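You operate a simulated robot arm through the tools that you are given. There is no shell and no other tool. Be economical: measure what you need, move in short steps, check, and stop when the job is done.

Carry out the task below with a simulated robot arm. There is one attempt and no reset: what you move stays moved.

JOB
Print the number pad on the hand press at the force on the card.
Fine: one stroke; at the end the head is up and the nest is out.

It is judged by the outcome, as a careful person would: the job done as asked, and still so three seconds after it is handed in. It fails if anything else is knocked over, pushed out of place, dropped, spilled or broken.

ROBOT AND FRAMES
A 7-joint arm with a two-finger parallel gripper, fixed in place. Base frame: the origin is at the foot of the arm, x ahead of it, y to its left, z up. Lengths are in m, angles in rad, forces in N, time in s.
With the tool pointing down near the work surface it reaches from about 0.1 to 0.46 m from the base axis. Its first joint turns from -1.152 to 1.152 rad. Payload 2.6 kg.
Tool frame: the origin (TCP) lies between the finger pads and is the grasp point; the fingertips stand 0.03 m ahead of it; z points along the fingers, y is the line along which they close. The gripper opens to 0.094 m. The fingers are 0.028 m wide and 0.01 m thick; the gripper's body (0.05 by 0.096 m) begins 0.055 m behind the TCP.
Orientation is that of the tool frame in the base frame, as [roll, pitch, yaw] about the fixed x, y, z axes, in that order (R = Rz(yaw) Ry(pitch) Rx(roll)). With the fingers straight down and closing along the base's y, the tool's x points along the base's -x, its y along +y and its z along -z.

CONTROLS
- The arm moves only by the tool step_arm. Its argument "increments" is a list of rows, each an object of numbers (a shift or turn left out is 0, a gripper value left out holds the last): "x", "y", "z": the shift along the base's x, y, z in units of 20 mm (1.0 is 20 mm); "ax", "ay", "az": the turn, a rotation vector about the base's x, y, z in units of 8 degrees (1.0 is 8 degrees); "jaw": the gripper command, from -1 (shut) to 1 (fully open), values between in proportion. In form: [{"x": .., "y": .., "z": .., "ax": .., "ay": .., "az": .., "jaw": ..}, ...]. A call has 1 to 20 rows; each row shifts and turns the commanded pose from where the row before left it. A call with a number of a shift or a turn outside -1 to 1 is refused whole. A row lasts 0.2 s, in which the tool goes at most 0.05 m and 0.15 rad; a call with a longer step from one row to the next is refused whole, and so is a gripper value outside its range. Where a pose cannot be reached the arm comes as near as it can. A force on the tool above 90 N (or 10 N above the force at the start of the call, whichever is more), or a blocked arm, ends the call early, and 0.2 s more pass. The fingers move at their own pace (about 0.072 m/s each) and stop on an object; they squeeze with about 36 N. The grip force told is the motor's: it shows also when the fingers shut on nothing. Time passes only in rows, and 0.2 s behind the last, so rows that do not move let the fingers close. The reply holds the time, the measured pose of the TCP, the force on the tool along the base axes, the opening and the grip force, in the units named above and with some noise.
- Cameras (640 x 400 px; columns grow to the right, rows downward): "scene" is fixed at [0.0319, 0.4384, 0.5442]; the picture's right is [-0.78, -0.63, 0.00], its down [-0.47, 0.58, -0.67] and it looks along [0.42, -0.52, -0.75] (base axes); focal length 214 px, centre (320, 200). "wrist" rides on the gripper at [0.076, 0.014, -0.102] in the tool frame; the picture's right is [-0.18, 0.98, 0.00], its down [-0.75, -0.14, -0.64] and it looks along [-0.63, -0.12, 0.77] (tool axes); focal length 243 px, centre (320, 200). There is no depth. A picture from a camera that has moved, and an enlarged one, comes with that camera's place and axes in the base frame and with its lens.
- capture(camera): a new picture of that camera. The clock stands still meanwhile.
- inspect(camera, box): a new picture of the part [left, top, right, bottom] of that camera's present view, enlarged. The clock stands still meanwhile.
- finish_job(): hands the job in; it is judged then, once.

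Go step by step. Nothing tells you positions but the pictures and the camera data: compare them with the known pose of the tool, close in by small moves and look again before you grip or let go. The budget is 120 turns and 68 pictures, counting those below and the enlarged ones. Unless the task says otherwise, let go and move clear before handing in, and close with one line.

The tools are called after ">>>" as name(argument=value, ...) on one line, values as JSON. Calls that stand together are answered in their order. step_arm: Moves the arm, as the interface text tells. Its arguments: {"type":"object","properties":{"increments":{"type":"array"}},"required":["increments"]} The other tools are called the same way: capture (camera) takes a picture; inspect (camera, box) takes an enlarged picture of a part of a camera's view; finish_job () hands the job in.

At the start:

```text
clock: 0.0
ee_pos: [0.2906, 0.2153, 0.3685]
ee_rot: [3.14, -0.001, -3.141]
contact_force: [0.7, -0.5, 0.2]
grip_width: 0.094
gripper_force: 0.1
```

scene: 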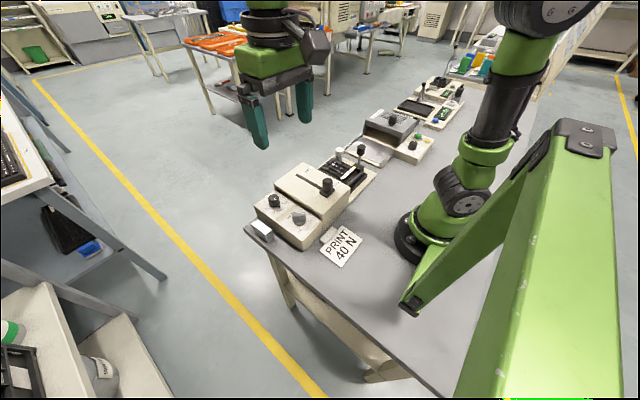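
wrist: 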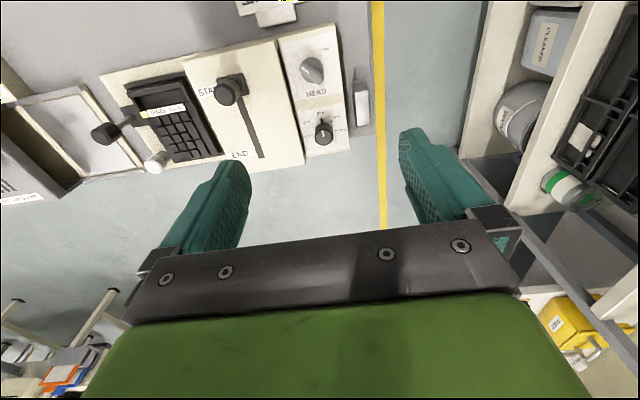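

I see a bench with several devices: a panel with knobs (HEAD), a START–END slider, a number pad fixture, and a card "PRINT 40 N". I'll look closer.

>>> inspect(camera="scene", box=[240, 130, 400, 270])

>>> inspect(camera="scene", box=[340, 60, 480, 180])

>>> inspect(camera="wrist", box=[80, 20, 380, 200])

```text
2.86 times, centred on (320, 200) of scene
camera zoom: at [0.0319, 0.4384, 0.5442], right [-0.78, -0.63, 0.0], down [-0.47, 0.58, -0.67], along [0.42, -0.52, -0.75], focal length 613 px, centre (320, 200)
```

zoom: 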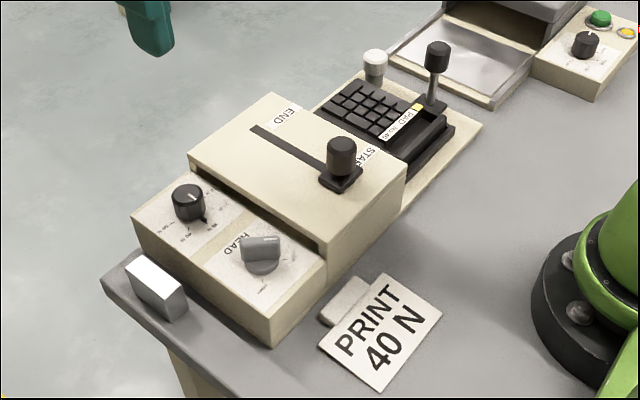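

```text
3.33 times, centred on (410, 120) of scene
camera zoom: at [0.0319, 0.4384, 0.5442], right [-0.78, -0.63, 0.0], down [-0.47, 0.58, -0.67], along [0.42, -0.52, -0.75], focal length 715 px, centre (20, 467)
```

zoom: 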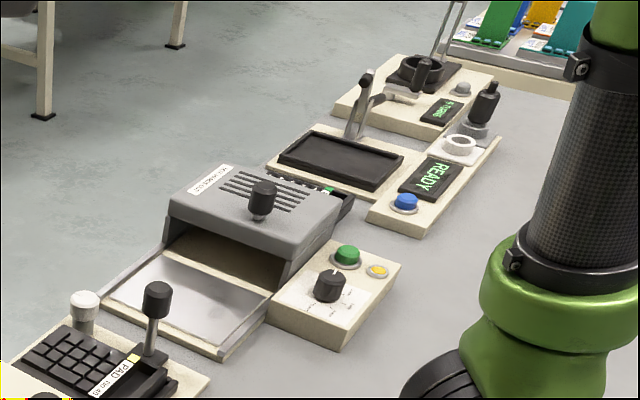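

```text
2.13 times, centred on (230, 110) of wrist
camera zoom: at [0.2141, 0.2284, 0.4723], right [0.18, 0.98, 0.0], down [0.75, -0.14, 0.64], along [0.63, -0.12, -0.77], focal length 518 px, centre (512, 392)
```

zoom: 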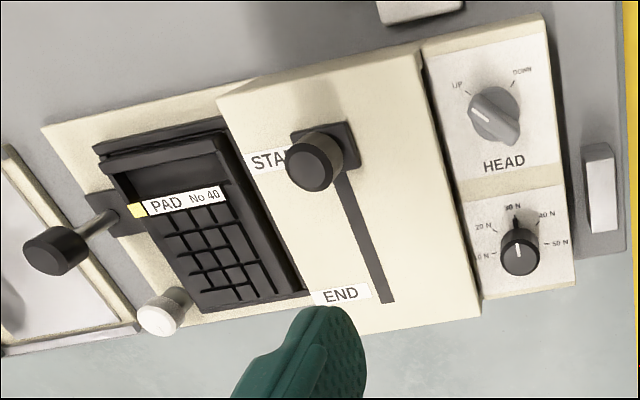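

The wrist and scene rays put the bench top near z≈0, with the press at x≈0.3. I'll move over the nest for a closer look.

>>> step_arm(increments=[{"y": -1, "x": -0.2, "z": -0.2}, {"y": -1, "x": -0.2, "z": -0.2}, {"y": -1, "x": -0.2, "z": -0.2}, {"y": -1, "x": -0.2, "z": -0.2}, {"y": -1, "x": -0.2, "z": -0.2}, {"y": -1, "x": -0.2, "z": -0.2}, {"y": -1, "x": -0.2, "z": -0.2}, {"y": -1, "x": -0.2, "z": -0.2}, {"y": -1, "x": -0.2, "z": -0.2}, {"y": -1, "x": -0.2, "z": -0.2}, {}])

>>> capture(camera="wrist")

>>> capture(camera="scene")

```text
clock: 2.4
ee_pos: [0.2508, 0.0129, 0.328]
ee_rot: [-3.141, 0.001, 3.141]
contact_force: [0.3, 0.3, 0.2]
grip_width: 0.0939
gripper_force: 0.1
```

```text
62 pictures are left
camera wrist: at [0.1749, 0.0267, 0.4309], right [0.18, 0.98, 0.0], down [0.75, -0.14, 0.64], along [0.63, -0.12, -0.77], focal length 243 px, centre (320, 200)
```

wrist: 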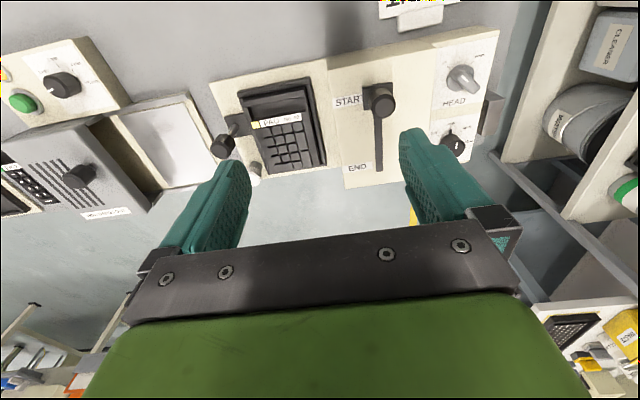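

```text
61 pictures are left
```

scene: 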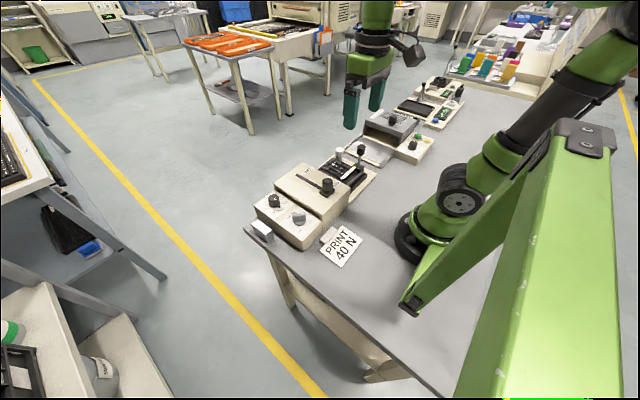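

The press layout is: head knob (0.296,0.200,0.07), force dial (0.399,0.199,0.07), slider (0.291,0.082,0.115), nest handle (0.319,-0.149,0.098), white knob (0.385,-0.119,0.084). I'll go closer to the nest to understand it.

>>> step_arm(increments=[{"y": -0.9, "x": 0.5, "z": -1}, {"y": -0.9, "x": 0.5, "z": -1}, {"y": -0.9, "x": 0.5, "z": -1}, {"y": -0.9, "x": 0.5, "z": -1}, {"y": -0.9, "x": 0.5, "z": -1}, {"z": -1}, {}])

>>> inspect(camera="wrist", box=[100, 0, 540, 240])

```text
clock: 4.0
ee_pos: [0.3004, -0.0784, 0.2092]
ee_rot: [3.141, -0.001, 3.141]
contact_force: [0.1, -0.4, -0.5]
grip_width: 0.094
gripper_force: 0.1
```

```text
1.45 times, centred on (320, 120) of wrist
camera zoom: at [0.2236, -0.0649, 0.3123], right [0.18, 0.98, 0.0], down [0.75, -0.14, 0.64], along [0.63, -0.12, -0.77], focal length 353 px, centre (320, 316)
```

zoom: 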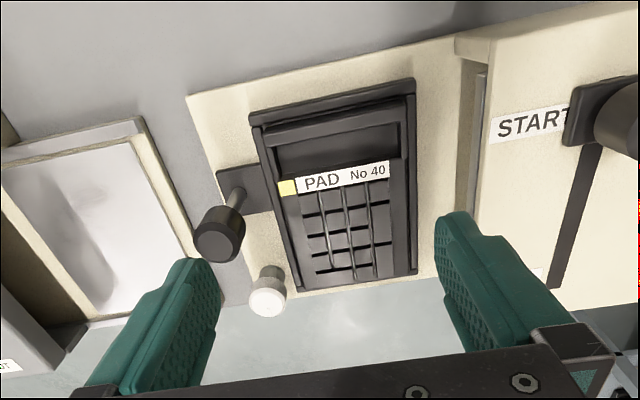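

The nest tray has a side handle (toward -y) and seems to slide to +y under the head housing. The white knob's role is unclear, so I'll magnify both views.

>>> inspect(camera="scene", box=[310, 135, 390, 185])

>>> inspect(camera="wrist", box=[210, 40, 410, 220])

>>> inspect(camera="scene", box=[240, 160, 370, 260])

```text
8.00 times, centred on (350, 160) of scene
camera zoom: at [0.032, 0.4384, 0.5442], right [-0.78, -0.63, 0.0], down [-0.47, 0.58, -0.67], along [0.42, -0.52, -0.75], focal length 1716 px, centre (80, 520)
```

zoom: 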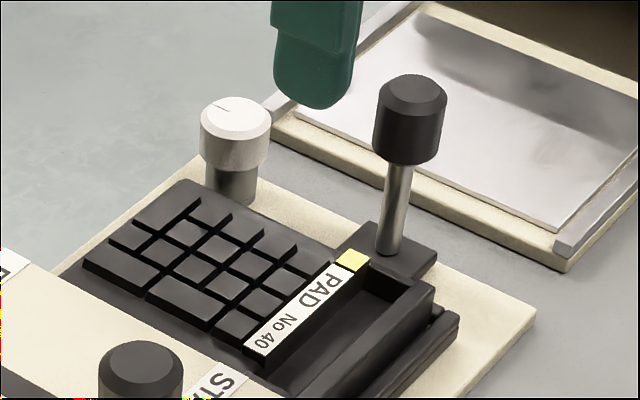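

```text
2.22 times, centred on (310, 130) of wrist
camera zoom: at [0.2236, -0.0649, 0.3123], right [0.18, 0.98, 0.0], down [0.75, -0.14, 0.64], along [0.63, -0.12, -0.77], focal length 539 px, centre (342, 356)
```

zoom: 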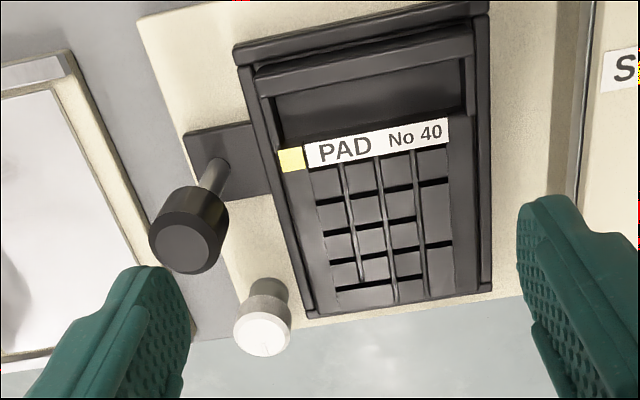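

```text
4.00 times, centred on (305, 210) of scene
camera zoom: at [0.032, 0.4384, 0.5442], right [-0.78, -0.63, 0.0], down [-0.47, 0.58, -0.67], along [0.42, -0.52, -0.75], focal length 858 px, centre (380, 160)
```

zoom: 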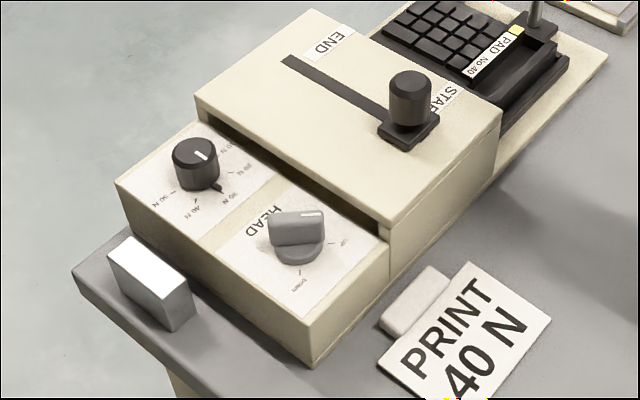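

Next I'll look at the force dial and head knob up close.

>>> step_arm(increments=[{"y": 1, "x": 0.15}, {"y": 1, "x": 0.15}, {"y": 1, "x": 0.15}, {"y": 1, "x": 0.15}, {"y": 1, "x": 0.15}, {"y": 1, "x": 0.15}, {"y": 1, "x": 0.15}, {"y": 1, "x": 0.15}, {"y": 1, "x": 0.15}, {"y": 1, "x": 0.15}, {"y": 1, "x": 0.15}, {"y": 1, "x": 0.15}, {"y": 1, "x": 0.15}, {"y": 1}, {}])

>>> inspect(camera="wrist", box=[200, 0, 440, 220])

```text
clock: 7.2
ee_pos: [0.3403, 0.2059, 0.2085]
ee_rot: [-3.141, -0.001, 3.141]
contact_force: [-0.7, -0.3, -0.5]
grip_width: 0.0937
gripper_force: 0.1
```

```text
1.82 times, centred on (320, 110) of wrist
camera zoom: at [0.2649, 0.2184, 0.3121], right [0.18, 0.98, 0.0], down [0.75, -0.14, 0.64], along [0.63, -0.12, -0.77], focal length 441 px, centre (320, 364)
```

zoom: 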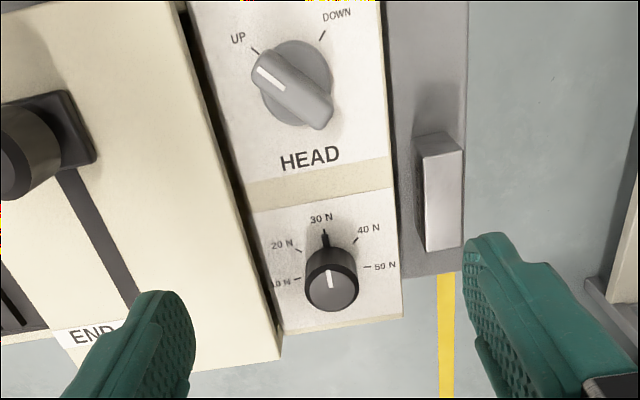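

The dial sits at 30 N (top ≈(0.396,0.2005,0.087)) and the head is UP. I'll rotate the tool 90° so the fingers close along x and position above the dial.

>>> step_arm(increments=[{"az": 1, "x": 0.25, "jaw": 0.1}, {"az": 1, "x": 0.25}, {"az": 1, "x": 0.25}, {"az": 1, "x": 0.25}, {"az": 1, "x": 0.25}, {"az": 1, "x": 0.25}, {"az": 1, "x": 0.25}, {"az": 1, "x": 0.25}, {"az": 1, "x": 0.25}, {"az": 1, "x": 0.25}, {"az": 1, "x": 0.28, "y": -0.25}, {"az": 0.25, "z": -1}, {"z": -1}, {}])

>>> capture(camera="wrist")

>>> inspect(camera="scene", box=[220, 120, 380, 270])

```text
clock: 10.2
ee_pos: [0.3948, 0.1994, 0.1682]
ee_rot: [-3.142, 0.0, -1.571]
contact_force: [-0.2, 0.2, -0.4]
grip_width: 0.0515
gripper_force: 0.0
```

```text
55 pictures are left
camera wrist: at [0.3803, 0.1217, 0.2714], right [-0.98, 0.18, 0.0], down [0.14, 0.75, 0.64], along [0.12, 0.63, -0.77], focal length 243 px, centre (320, 200)
```

wrist: 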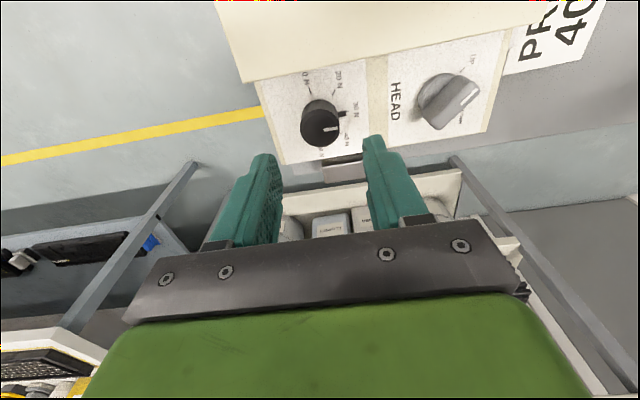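

```text
2.67 times, centred on (300, 195) of scene
camera zoom: at [0.032, 0.4384, 0.5442], right [-0.78, -0.63, 0.0], down [-0.47, 0.58, -0.67], along [0.42, -0.52, -0.75], focal length 572 px, centre (373, 213)
```

zoom: 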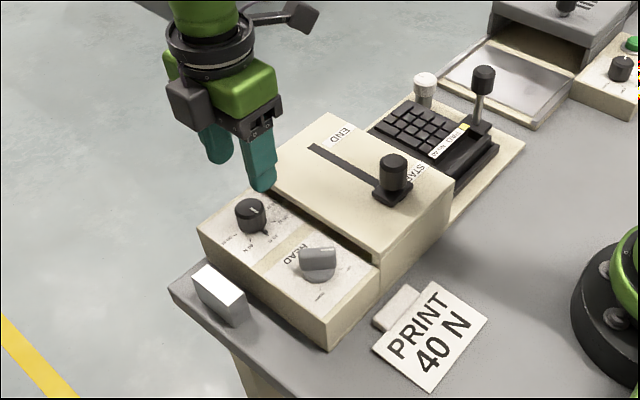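

The dial ray matches (0.395,0.199). Descending around it.

>>> step_arm(increments=[{"z": -0.8}, {"z": -0.8}, {"z": -0.8}, {"z": -0.5}, {"z": -0.5}, {}])

>>> capture(camera="wrist")

>>> inspect(camera="scene", box=[240, 160, 340, 240])

```text
clock: 11.6
ee_pos: [0.3928, 0.2003, 0.101]
ee_rot: [-3.141, 0.001, -1.571]
contact_force: [1.4, 0.1, -0.1]
grip_width: 0.0516
gripper_force: 0.0
```

```text
53 pictures are left
camera wrist: at [0.3794, 0.123, 0.2036], right [-0.98, 0.18, 0.0], down [0.14, 0.75, 0.64], along [0.12, 0.63, -0.77], focal length 243 px, centre (320, 200)
```

wrist: 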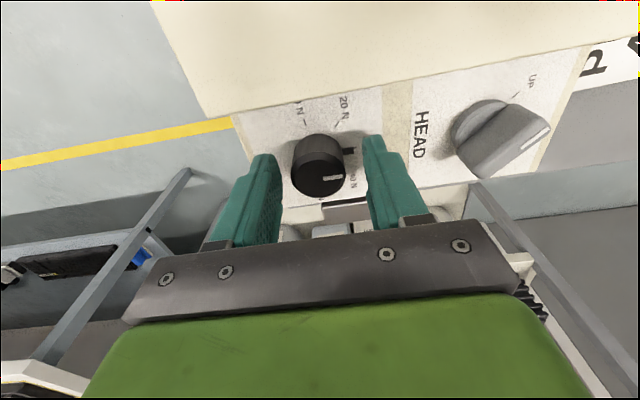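

```text
5.00 times, centred on (290, 200) of scene
camera zoom: at [0.032, 0.4385, 0.5442], right [-0.78, -0.63, 0.0], down [-0.47, 0.58, -0.67], along [0.42, -0.52, -0.75], focal length 1072 px, centre (470, 200)
```

zoom: 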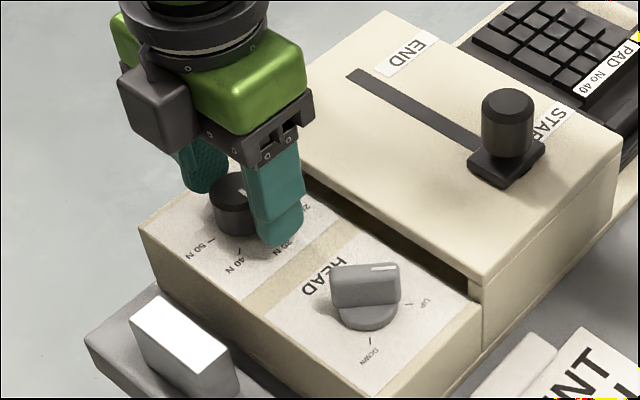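

The fingers straddle the dial. Closing on it.

>>> step_arm(increments=[{"x": 0.1, "z": -0.1, "jaw": -0.2}, {"jaw": -0.5}, {"jaw": -1}, {}, {}])

>>> capture(camera="wrist")

```text
clock: 12.8
ee_pos: [0.395, 0.1996, 0.0978]
ee_rot: [3.142, 0.001, -1.572]
contact_force: [-5.9, 0.6, 2.8]
grip_width: 0.0317
gripper_force: 44.8
```

```text
51 pictures are left
camera wrist: at [0.381, 0.1227, 0.2013], right [-0.98, 0.18, 0.0], down [0.14, 0.75, 0.64], along [0.12, 0.63, -0.77], focal length 243 px, centre (320, 200)
```

wrist: 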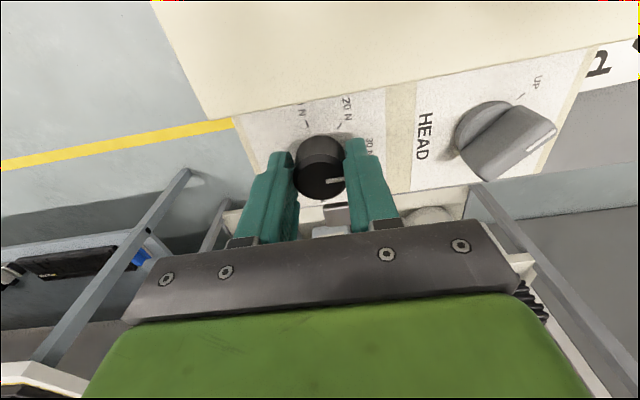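

Gripped (31.7 mm). Turning clockwise 40° toward 40 N and checking.

>>> step_arm(increments=[{"az": -0.8}, {"az": -0.8}, {"az": -0.8}, {"az": -0.8}, {"az": -0.8}, {"az": -0.8}, {}, {}])

>>> inspect(camera="scene", box=[250, 170, 330, 230])

>>> inspect(camera="wrist", box=[220, 60, 440, 220])

```text
clock: 14.6
ee_pos: [0.3937, 0.2012, 0.0975]
ee_rot: [3.137, -0.008, -2.245]
contact_force: [-29.7, -1.8, 2.5]
grip_width: 0.0318
gripper_force: 45.0
```

```text
6.67 times, centred on (290, 200) of scene
camera zoom: at [0.0319, 0.4384, 0.5442], right [-0.78, -0.63, 0.0], down [-0.47, 0.58, -0.67], along [0.42, -0.52, -0.75], focal length 1430 px, centre (520, 200)
```

zoom: 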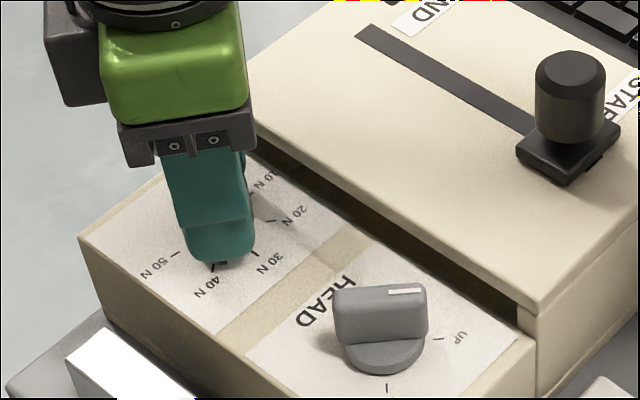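

```text
2.50 times, centred on (330, 140) of wrist
camera zoom: at [0.3364, 0.1489, 0.2018], right [-0.65, 0.76, 0.0], down [0.59, 0.5, 0.64], along [0.48, 0.42, -0.77], focal length 606 px, centre (295, 350)
```

zoom: 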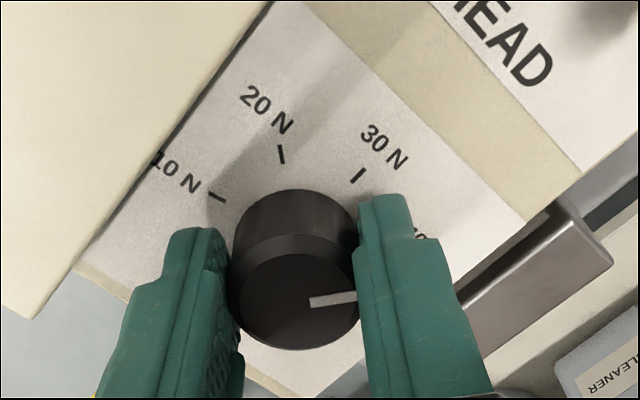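

It's near 40 N. I'll open and rise to read the dial clearly.

>>> step_arm(increments=[{"jaw": -0.1}, {"jaw": 0.1}, {"z": 1}, {"z": 1}, {"z": 1}, {}])

>>> inspect(camera="wrist", box=[220, 40, 440, 200])

>>> inspect(camera="scene", box=[250, 170, 330, 230])

```text
clock: 16.0
ee_pos: [0.3954, 0.1992, 0.1599]
ee_rot: [-3.141, 0.0, -2.24]
contact_force: [0.1, 0.4, -0.1]
grip_width: 0.0519
gripper_force: 0.0
```

```text
2.50 times, centred on (330, 120) of wrist
camera zoom: at [0.3368, 0.1467, 0.2625], right [-0.66, 0.75, 0.0], down [0.58, 0.5, 0.64], along [0.48, 0.42, -0.77], focal length 606 px, centre (295, 400)
```

zoom: 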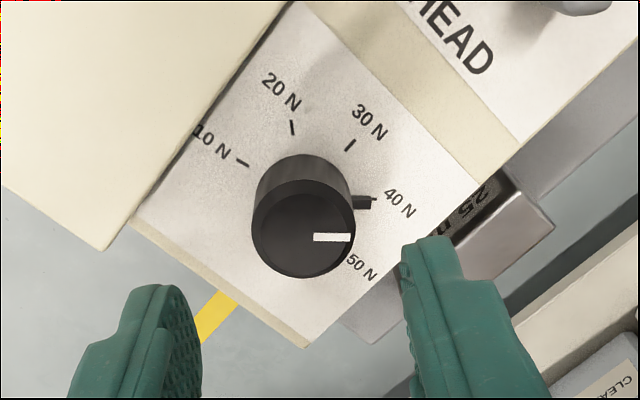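

```text
6.67 times, centred on (290, 200) of scene
camera zoom: at [0.0319, 0.4384, 0.5442], right [-0.78, -0.63, 0.0], down [-0.47, 0.58, -0.67], along [0.42, -0.52, -0.75], focal length 1430 px, centre (520, 200)
```

zoom: 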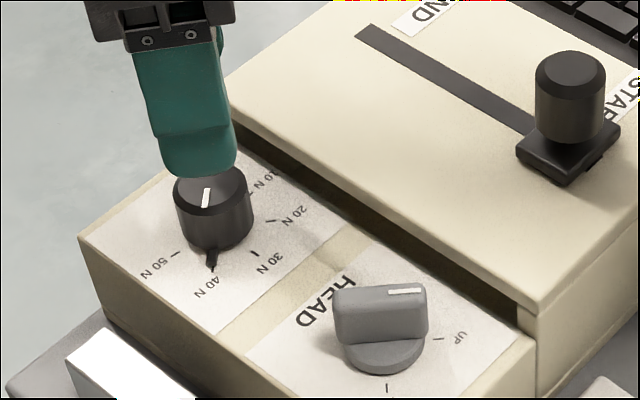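

The pointer is very close to 40 N. The block at the edge seems to have a display, so I'll zoom in on both.

>>> inspect(camera="wrist", box=[300, 85, 430, 165])

>>> inspect(camera="scene", box=[265, 195, 285, 213])

```text
4.92 times, centred on (365, 125) of wrist
camera zoom: at [0.3368, 0.1467, 0.2625], right [-0.66, 0.75, 0.0], down [0.58, 0.5, 0.64], along [0.48, 0.42, -0.77], focal length 1194 px, centre (98, 569)
```

zoom: 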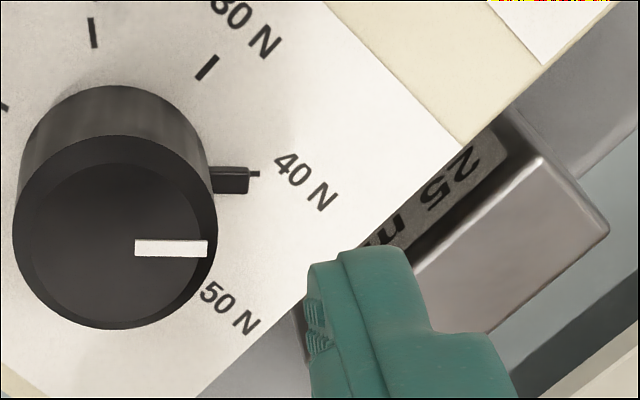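

```text
16.00 times, centred on (275, 204) of scene
camera zoom: at [0.0319, 0.4384, 0.5442], right [-0.78, -0.63, 0.0], down [-0.47, 0.58, -0.67], along [0.42, -0.52, -0.75], focal length 3432 px, centre (1040, 136)
```

zoom: 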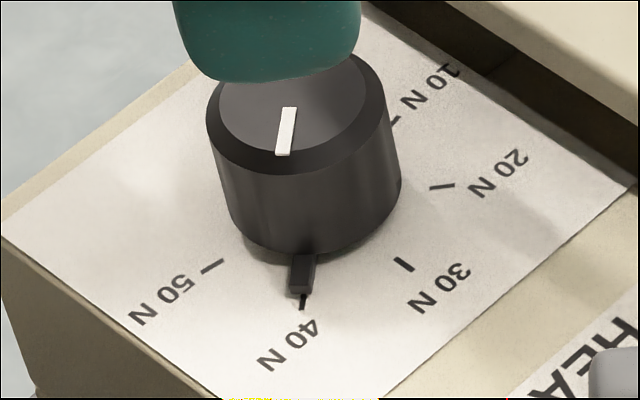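

The dial is on the 40 N tick, and the block is just a 25 mm gauge block I'll leave alone. Next I go over to the nest handle, fingers closing along x.

>>> step_arm(increments=[{"z": 1, "jaw": 0.1}, {"z": 1}, {"y": -1, "x": -0.2, "az": 0.3}, {"y": -1, "x": -0.2, "az": 0.3}, {"y": -1, "x": -0.2, "az": 0.3}, {"y": -1, "x": -0.2, "az": 0.3}, {"y": -1, "x": -0.2, "az": 0.3}, {"y": -1, "x": -0.2, "az": 0.3}, {"y": -1, "x": -0.2, "az": 0.3}, {"y": -1, "x": -0.2, "az": 0.3}, {"y": -1, "x": -0.2, "az": 0.3}, {"y": -1, "x": -0.2, "az": 0.3}, {"y": -1, "x": -0.2, "az": 0.3}, {"y": -1, "x": -0.2, "az": 0.3}, {"y": -1, "x": -0.2, "az": 0.3}, {"y": -1, "x": -0.2, "az": 0.3}, {"y": -1, "x": -0.2, "az": 0.3}, {"y": -1, "x": -0.2, "az": 0.3}, {"y": -1, "x": -0.2}, {}])

>>> capture(camera="wrist")

```text
clock: 20.2
ee_pos: [0.3285, -0.1413, 0.2005]
ee_rot: [-3.141, 0.0, -1.57]
contact_force: [-0.7, 0.1, -0.1]
grip_width: 0.0515
gripper_force: 0.1
```

```text
44 pictures are left
camera wrist: at [0.3145, -0.2176, 0.3036], right [-0.98, 0.18, 0.0], down [0.14, 0.75, 0.64], along [0.12, 0.63, -0.77], focal length 243 px, centre (320, 200)
```

wrist: 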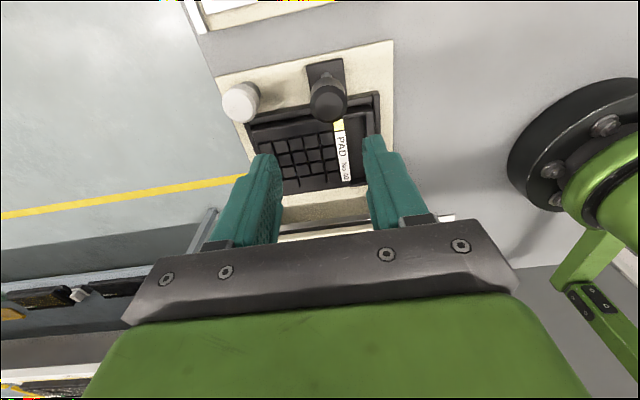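

The handle top is at about (0.321,-0.151,0.105). I'll align and descend around its knob.

>>> step_arm(increments=[{"x": -0.38, "y": -0.48}, {"z": -1}, {"z": -1}, {"z": -1}, {}])

>>> capture(camera="wrist")

>>> inspect(camera="scene", box=[310, 110, 400, 180])

```text
clock: 21.4
ee_pos: [0.3195, -0.1492, 0.1378]
ee_rot: [-3.141, 0.0, -1.573]
contact_force: [0.4, -0.8, -0.9]
grip_width: 0.0517
gripper_force: 0.1
```

```text
43 pictures are left
camera wrist: at [0.3053, -0.2272, 0.2409], right [-0.98, 0.18, 0.0], down [0.14, 0.75, 0.64], along [0.12, 0.63, -0.77], focal length 243 px, centre (320, 200)
```

wrist: 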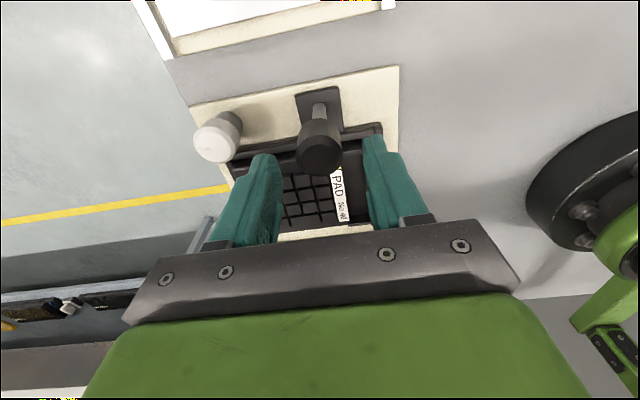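

```text
5.71 times, centred on (355, 145) of scene
camera zoom: at [0.032, 0.4384, 0.5442], right [-0.78, -0.63, 0.0], down [-0.47, 0.58, -0.67], along [0.42, -0.52, -0.75], focal length 1226 px, centre (120, 514)
```

zoom: 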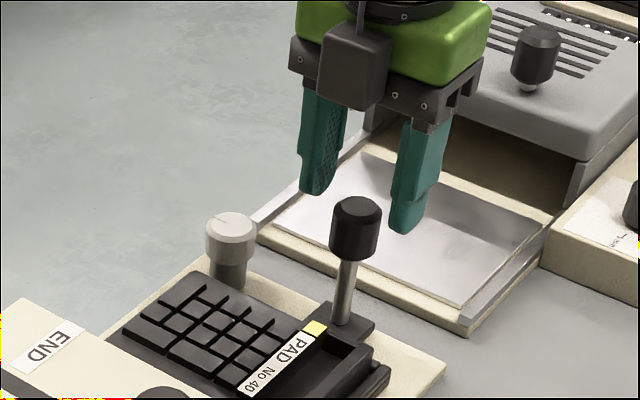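

Aligned; descending and gripping the handle.

>>> step_arm(increments=[{"z": -0.8, "y": -0.15}, {"z": -0.8}, {"z": -0.6}, {}, {"jaw": -0.3}, {"jaw": -1}, {}, {}])

>>> inspect(camera="scene", box=[310, 110, 400, 180])

```text
clock: 23.2
ee_pos: [0.3202, -0.1515, 0.0941]
ee_rot: [-3.139, -0.001, -1.569]
contact_force: [15.5, -1.2, -10.7]
grip_width: 0.0296
gripper_force: 45.1
```

```text
5.71 times, centred on (355, 145) of scene
camera zoom: at [0.032, 0.4384, 0.5442], right [-0.78, -0.63, 0.0], down [-0.47, 0.58, -0.67], along [0.42, -0.52, -0.75], focal length 1226 px, centre (120, 514)
```

zoom: 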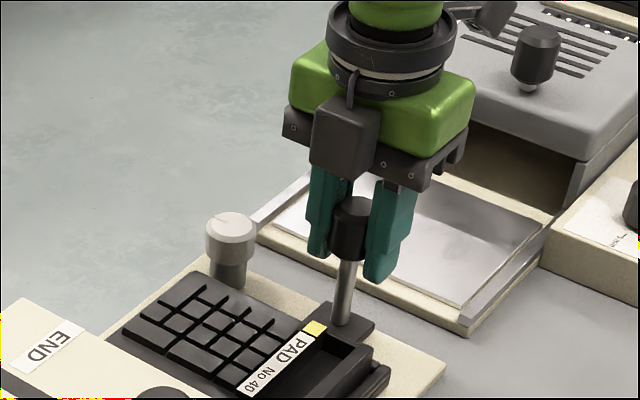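

Gripped. Trying a small push toward +y (relieving side load).

>>> step_arm(increments=[{"x": 0.1}, {"y": 0.25}, {"y": 0.25}, {"y": 0.25}, {}])

>>> inspect(camera="scene", box=[310, 110, 400, 180])

```text
clock: 24.4
ee_pos: [0.3194, -0.1367, 0.0949]
ee_rot: [3.136, 0.002, -1.574]
contact_force: [-35.1, -1.9, 7.2]
grip_width: 0.03
gripper_force: 44.9
```

```text
5.71 times, centred on (355, 145) of scene
camera zoom: at [0.0319, 0.4385, 0.5441], right [-0.78, -0.63, 0.0], down [-0.47, 0.58, -0.67], along [0.42, -0.52, -0.75], focal length 1226 px, centre (120, 514)
```

zoom: 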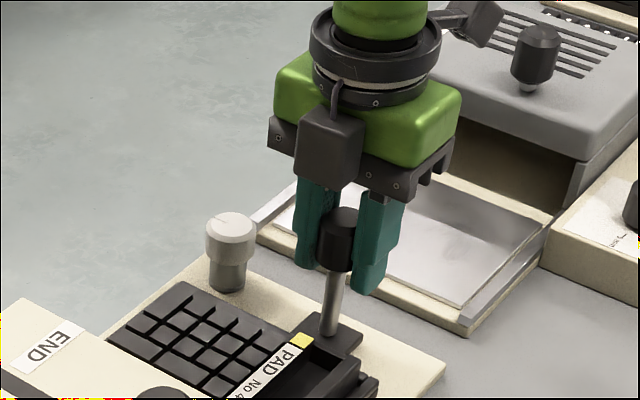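

The nest slides freely. Continuing inward in stages.

>>> step_arm(increments=[{"x": -0.07, "y": 0.5}, {"y": 0.5}, {"y": 0.5}, {"y": 0.5}, {"y": 0.5}, {"y": 0.5}, {"y": 0.5}, {"y": 0.5}, {}])

>>> inspect(camera="scene", box=[280, 120, 400, 210])

```text
clock: 26.4
ee_pos: [0.3193, -0.0581, 0.0961]
ee_rot: [3.138, 0.001, -1.568]
contact_force: [-3.0, -0.2, -37.5]
grip_width: 0.0297
gripper_force: 45.0
```

```text
4.44 times, centred on (340, 165) of scene
camera zoom: at [0.0321, 0.4384, 0.5442], right [-0.78, -0.63, 0.0], down [-0.47, 0.58, -0.67], along [0.42, -0.52, -0.75], focal length 953 px, centre (231, 356)
```

zoom: 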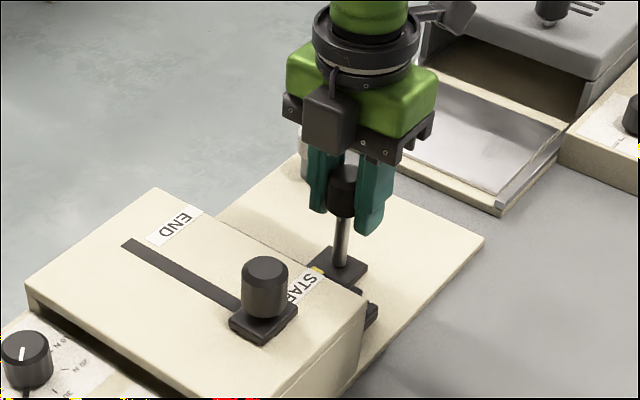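

The nest is mostly under the housing. I'll continue slowly until the stop.

>>> step_arm(increments=[{"z": -0.07, "y": 0.3}, {"y": 0.3}, {"y": 0.3}, {"y": 0.3}, {"y": 0.3}, {}])

>>> inspect(camera="scene", box=[280, 120, 400, 210])

```text
clock: 27.8
ee_pos: [0.3202, -0.0278, 0.0938]
ee_rot: [3.136, 0.003, -1.573]
contact_force: [-33.7, -1.2, 37.5]
grip_width: 0.0296
gripper_force: 45.5
```

```text
4.44 times, centred on (340, 165) of scene
camera zoom: at [0.0318, 0.4385, 0.5442], right [-0.78, -0.63, 0.0], down [-0.47, 0.58, -0.67], along [0.42, -0.52, -0.75], focal length 953 px, centre (231, 356)
```

zoom: 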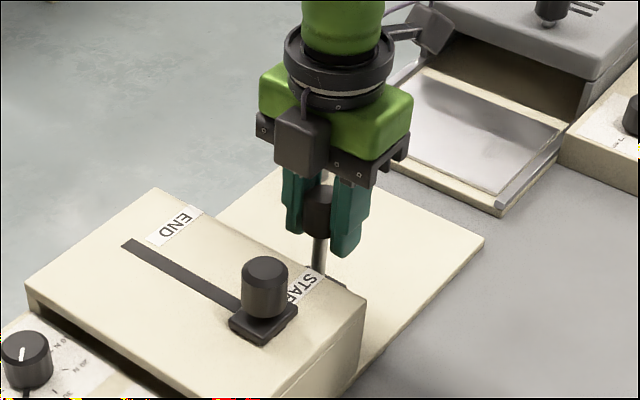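

No stop yet. Continuing with small steps.

>>> step_arm(increments=[{"z": 0.06, "x": -0.04, "y": 0.2}, {"y": 0.2}, {"y": 0.2}, {}])

>>> inspect(camera="scene", box=[280, 120, 400, 210])

>>> capture(camera="wrist")

```text
clock: 28.8
ee_pos: [0.3202, -0.0149, 0.0939]
ee_rot: [3.136, 0.0, -1.572]
contact_force: [-27.5, -0.1, 17.7]
grip_width: 0.0296
gripper_force: 45.2
```

```text
4.44 times, centred on (340, 165) of scene
camera zoom: at [0.0319, 0.4385, 0.5442], right [-0.78, -0.63, 0.0], down [-0.47, 0.58, -0.67], along [0.42, -0.52, -0.75], focal length 953 px, centre (231, 356)
```

zoom: 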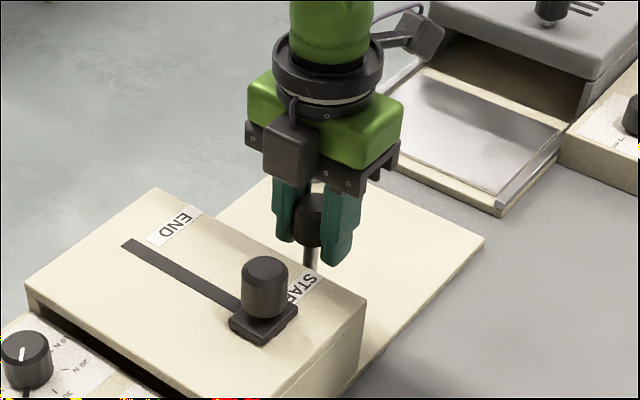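

```text
36 pictures are left
camera wrist: at [0.3063, -0.0923, 0.1975], right [-0.98, 0.19, 0.01], down [0.15, 0.75, 0.64], along [0.12, 0.63, -0.77], focal length 243 px, centre (320, 200)
```

wrist: 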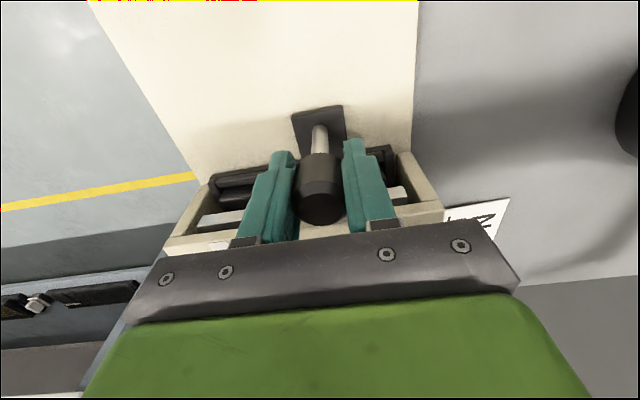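

Still free; the tray end is near the housing mouth. Continuing.

>>> step_arm(increments=[{"x": -0.04, "z": 0.02, "y": 0.2}, {"y": 0.2}, {"y": 0.15}, {}])

>>> capture(camera="wrist")

```text
clock: 29.8
ee_pos: [0.3192, -0.0039, 0.0958]
ee_rot: [3.141, 0.0, -1.57]
contact_force: [1.1, 2.2, -33.3]
grip_width: 0.0296
gripper_force: 44.8
```

```text
35 pictures are left
camera wrist: at [0.3061, -0.0812, 0.1976], right [-0.98, 0.18, 0.0], down [0.14, 0.75, 0.64], along [0.12, 0.63, -0.77], focal length 243 px, centre (320, 200)
```

wrist: 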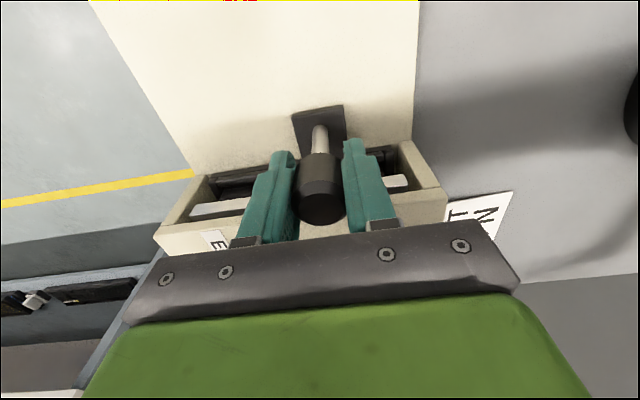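

>>> step_arm(increments=[{"z": -0.05, "y": 0.15}, {"y": 0.15}, {"y": 0.1}, {}])

>>> capture(camera="wrist")

>>> inspect(camera="scene", box=[280, 130, 380, 200])

```text
clock: 30.8
ee_pos: [0.3193, -0.0007, 0.0952]
ee_rot: [-3.141, -0.006, -1.576]
contact_force: [-5.7, -36.6, -8.5]
grip_width: 0.0295
gripper_force: 45.1
```

```text
34 pictures are left
camera wrist: at [0.3053, -0.0773, 0.1986], right [-0.98, 0.19, 0.0], down [0.14, 0.76, 0.64], along [0.12, 0.63, -0.77], focal length 243 px, centre (320, 200)
```

wrist: 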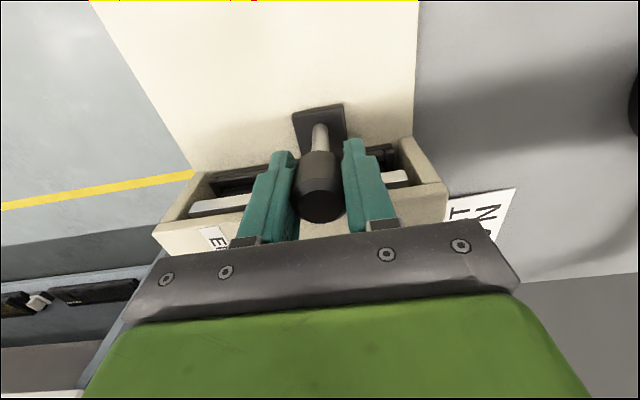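

```text
5.71 times, centred on (330, 165) of scene
camera zoom: at [0.032, 0.4384, 0.5442], right [-0.78, -0.63, 0.0], down [-0.47, 0.58, -0.67], along [0.42, -0.52, -0.75], focal length 1226 px, centre (263, 400)
```

zoom: 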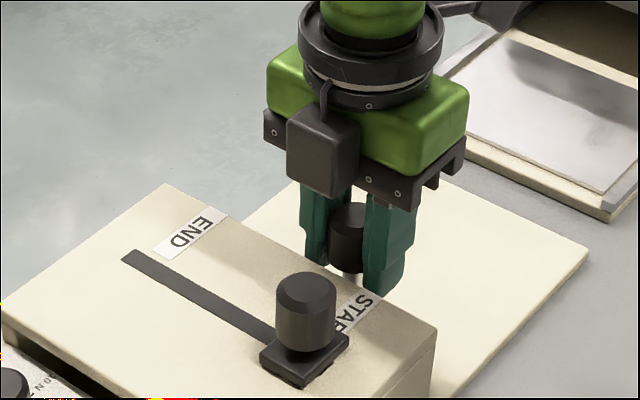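

The nest stopped at y travel ≈150 mm with force building, so it's at its stop. I'll release, rise and verify.

>>> step_arm(increments=[{"y": -0.1}, {"jaw": -0.2}, {"jaw": 0.05}, {}, {"z": 1}, {"z": 1}, {"z": 1}, {"z": 1}, {"z": 1}, {}])

>>> capture(camera="wrist")

>>> inspect(camera="scene", box=[260, 130, 380, 220])

```text
clock: 33.0
ee_pos: [0.3225, 0.0016, 0.1932]
ee_rot: [3.141, 0.0, -1.57]
contact_force: [-0.2, 0.2, -0.7]
grip_width: 0.0493
gripper_force: 0.0
```

```text
32 pictures are left
camera wrist: at [0.307, -0.0753, 0.2968], right [-0.98, 0.18, 0.0], down [0.14, 0.75, 0.64], along [0.12, 0.63, -0.77], focal length 243 px, centre (320, 200)
```

wrist: 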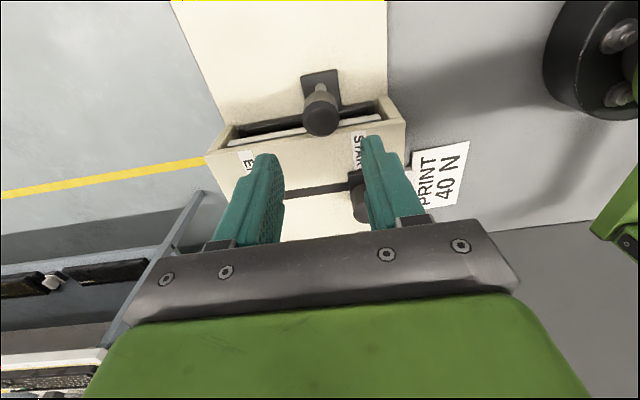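

```text
4.44 times, centred on (320, 175) of scene
camera zoom: at [0.0319, 0.4385, 0.5442], right [-0.78, -0.63, 0.0], down [-0.47, 0.58, -0.67], along [0.42, -0.52, -0.75], focal length 953 px, centre (320, 311)
```

zoom: 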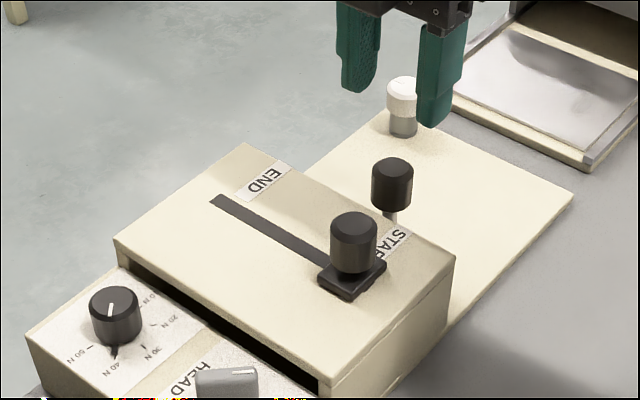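

The nest is in. Now I go to the HEAD knob, with the closing axis turned across its bar.

>>> step_arm(increments=[{"y": 1, "x": -0.13, "az": -0.62, "jaw": 0.0}, {"y": 1, "x": -0.13, "az": -0.62}, {"y": 1, "x": -0.13, "az": -0.62}, {"y": 1, "x": -0.13, "az": -0.62}, {"y": 1, "x": -0.13, "az": -0.62}, {"y": 1, "x": -0.13, "az": -0.62}, {"y": 1, "x": -0.13, "az": -0.62}, {"y": 1, "x": -0.13, "az": -0.62}, {"y": 1, "x": -0.13, "az": -0.62}, {"y": 0.85, "x": -0.13, "az": -0.62}, {"z": -1}, {}])

>>> capture(camera="wrist")

>>> inspect(camera="scene", box=[260, 160, 350, 230])

```text
clock: 35.6
ee_pos: [0.2935, 0.1974, 0.1734]
ee_rot: [3.141, -0.002, -2.438]
contact_force: [0.3, 0.7, 0.5]
grip_width: 0.0468
gripper_force: 0.1
```

```text
30 pictures are left
camera wrist: at [0.2272, 0.1586, 0.2775], right [-0.5, 0.87, 0.0], down [0.67, 0.38, 0.64], along [0.56, 0.32, -0.77], focal length 243 px, centre (320, 200)
```

wrist: 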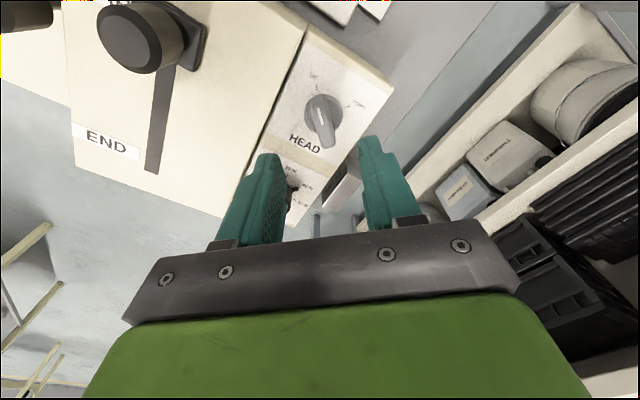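

```text
5.71 times, centred on (305, 195) of scene
camera zoom: at [0.0319, 0.4385, 0.5442], right [-0.78, -0.63, 0.0], down [-0.47, 0.58, -0.67], along [0.42, -0.52, -0.75], focal length 1226 px, centre (406, 229)
```

zoom: 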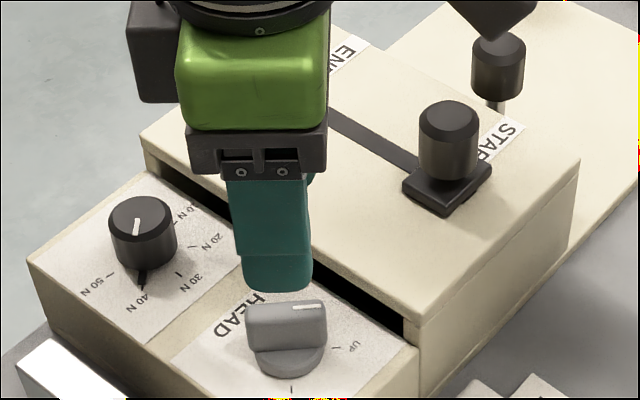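

Bar aligned with the tool (≈41°), centre about (0.296,0.2005). I'll narrow the gripper and descend.

>>> step_arm(increments=[{"x": 0.12, "y": 0.16, "jaw": -0.25}, {"z": -0.8}, {"z": -0.8}, {"z": -0.8}, {"z": -0.7}, {}])

>>> capture(camera="wrist")

>>> inspect(camera="scene", box=[260, 160, 350, 230])

```text
clock: 37.0
ee_pos: [0.2968, 0.2, 0.1133]
ee_rot: [3.141, 0.0, -2.439]
contact_force: [-0.5, 0.3, 0.5]
grip_width: 0.0356
gripper_force: 0.1
```

```text
28 pictures are left
camera wrist: at [0.2292, 0.1616, 0.2162], right [-0.5, 0.87, 0.0], down [0.67, 0.38, 0.64], along [0.56, 0.32, -0.77], focal length 243 px, centre (320, 200)
```

wrist: 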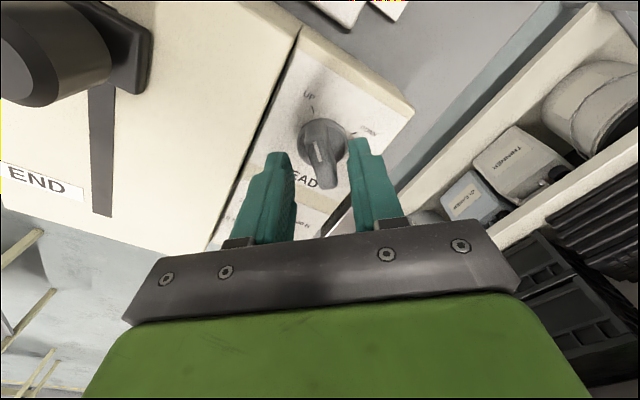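

```text
5.71 times, centred on (305, 195) of scene
camera zoom: at [0.032, 0.4385, 0.5442], right [-0.78, -0.63, 0.0], down [-0.47, 0.58, -0.67], along [0.42, -0.52, -0.75], focal length 1226 px, centre (406, 229)
```

zoom: 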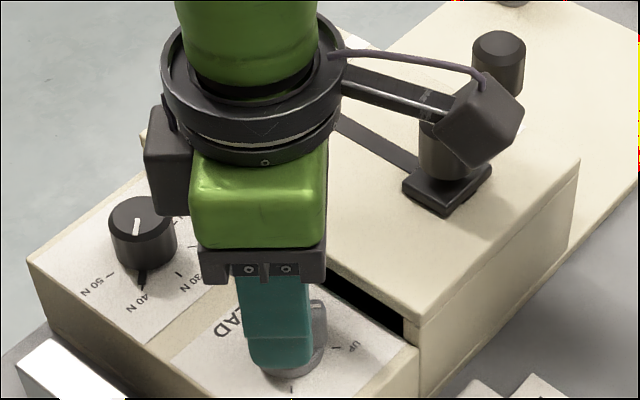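

Aligned. Final descent and grip on the bar.

>>> step_arm(increments=[{"z": -0.5}, {"z": -0.35}, {}, {"jaw": -0.6}, {"jaw": -1}, {}, {}])

>>> capture(camera="wrist")

```text
clock: 38.6
ee_pos: [0.2978, 0.2051, 0.0997]
ee_rot: [-3.141, 0.012, -2.434]
contact_force: [-20.2, 9.2, 69.8]
grip_width: 0.0128
gripper_force: 44.8
```

```text
26 pictures are left
camera wrist: at [0.2302, 0.1642, 0.2024], right [-0.5, 0.87, 0.0], down [0.66, 0.38, 0.65], along [0.56, 0.33, -0.76], focal length 243 px, centre (320, 200)
```

wrist: 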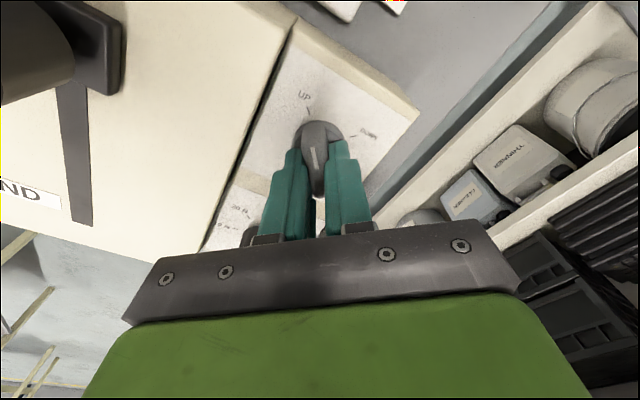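

Gripped the bar but I'm pressing on its base disc. Easing up a few mm and relieving side load before turning.

>>> step_arm(increments=[{"z": 0.2, "x": -0.05, "y": 0.1}, {}])

```text
clock: 39.2
ee_pos: [0.2984, 0.2042, 0.0998]
ee_rot: [-3.14, 0.008, -2.432]
contact_force: [12.0, 19.6, 0.0]
grip_width: 0.0126
gripper_force: 45.1
```

>>> step_arm(increments=[{"x": 0.04, "y": 0.07, "z": 0.05}, {"az": -0.7}, {"az": -0.7}, {"az": -0.7}, {"az": -0.7}, {}])

>>> capture(camera="wrist")

```text
clock: 40.6
ee_pos: [0.2987, 0.204, 0.1007]
ee_rot: [-3.137, 0.005, -2.829]
contact_force: [32.7, -7.6, -22.2]
grip_width: 0.013
gripper_force: 45.3
```

```text
25 pictures are left
camera wrist: at [0.2214, 0.1925, 0.2031], right [-0.13, 0.99, 0.0], down [0.76, 0.1, 0.65], along [0.64, 0.08, -0.76], focal length 243 px, centre (320, 200)
```

wrist: 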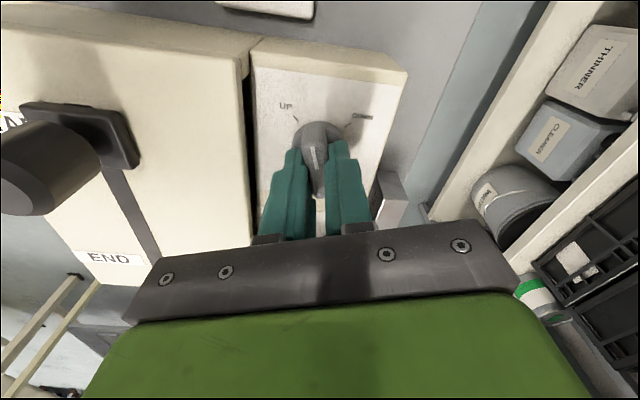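

The knob turns with the gripper. Continuing toward DOWN.

>>> step_arm(increments=[{"az": -0.7, "x": 0.06, "z": -0.04}, {"az": -0.7}, {"az": -0.7}, {"az": -0.7}, {"az": -0.7}, {"az": -0.7}, {"az": -0.7}, {}])

>>> capture(camera="wrist")

```text
clock: 42.4
ee_pos: [0.2978, 0.2009, 0.0997]
ee_rot: [-3.133, 0.004, 2.761]
contact_force: [-8.5, -48.3, 40.9]
grip_width: 0.0127
gripper_force: 45.1
```

```text
24 pictures are left
camera wrist: at [0.2334, 0.2419, 0.203], right [0.54, 0.84, -0.01], down [0.65, -0.41, 0.65], along [0.54, -0.35, -0.76], focal length 243 px, centre (320, 200)
```

wrist: 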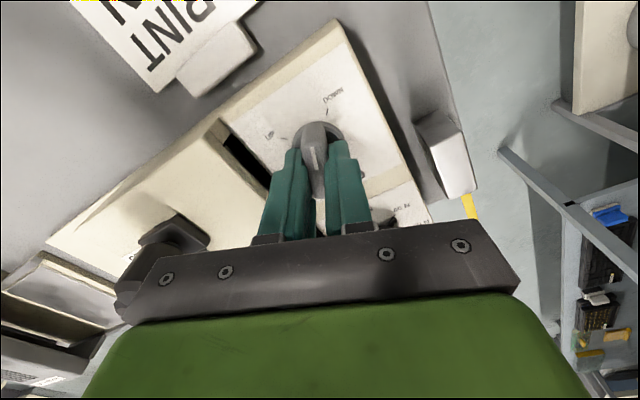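

>>> step_arm(increments=[{"y": -0.1, "z": 0.08}, {"az": -0.7}, {"az": -0.7}, {"az": -0.7}, {"az": -0.4}, {}])

>>> inspect(camera="wrist", box=[220, 60, 440, 220])

```text
clock: 43.8
ee_pos: [0.2982, 0.1992, 0.0999]
ee_rot: [-3.133, 0.003, 2.416]
contact_force: [-4.0, -39.4, -7.9]
grip_width: 0.0128
gripper_force: 45.0
```

```text
2.50 times, centred on (330, 140) of wrist
camera zoom: at [0.251, 0.2605, 0.203], right [0.79, 0.61, -0.01], down [0.47, -0.6, 0.65], along [0.39, -0.51, -0.76], focal length 606 px, centre (295, 350)
```

zoom: 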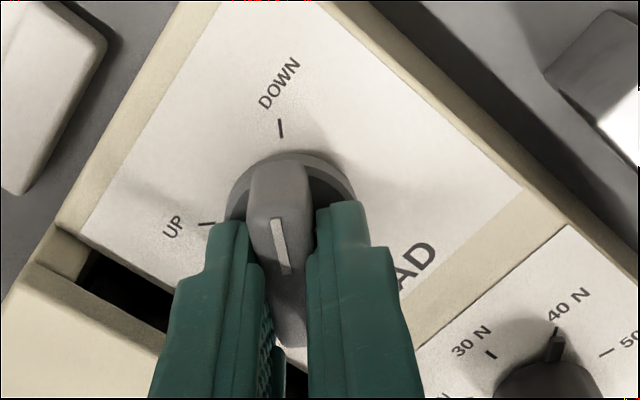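

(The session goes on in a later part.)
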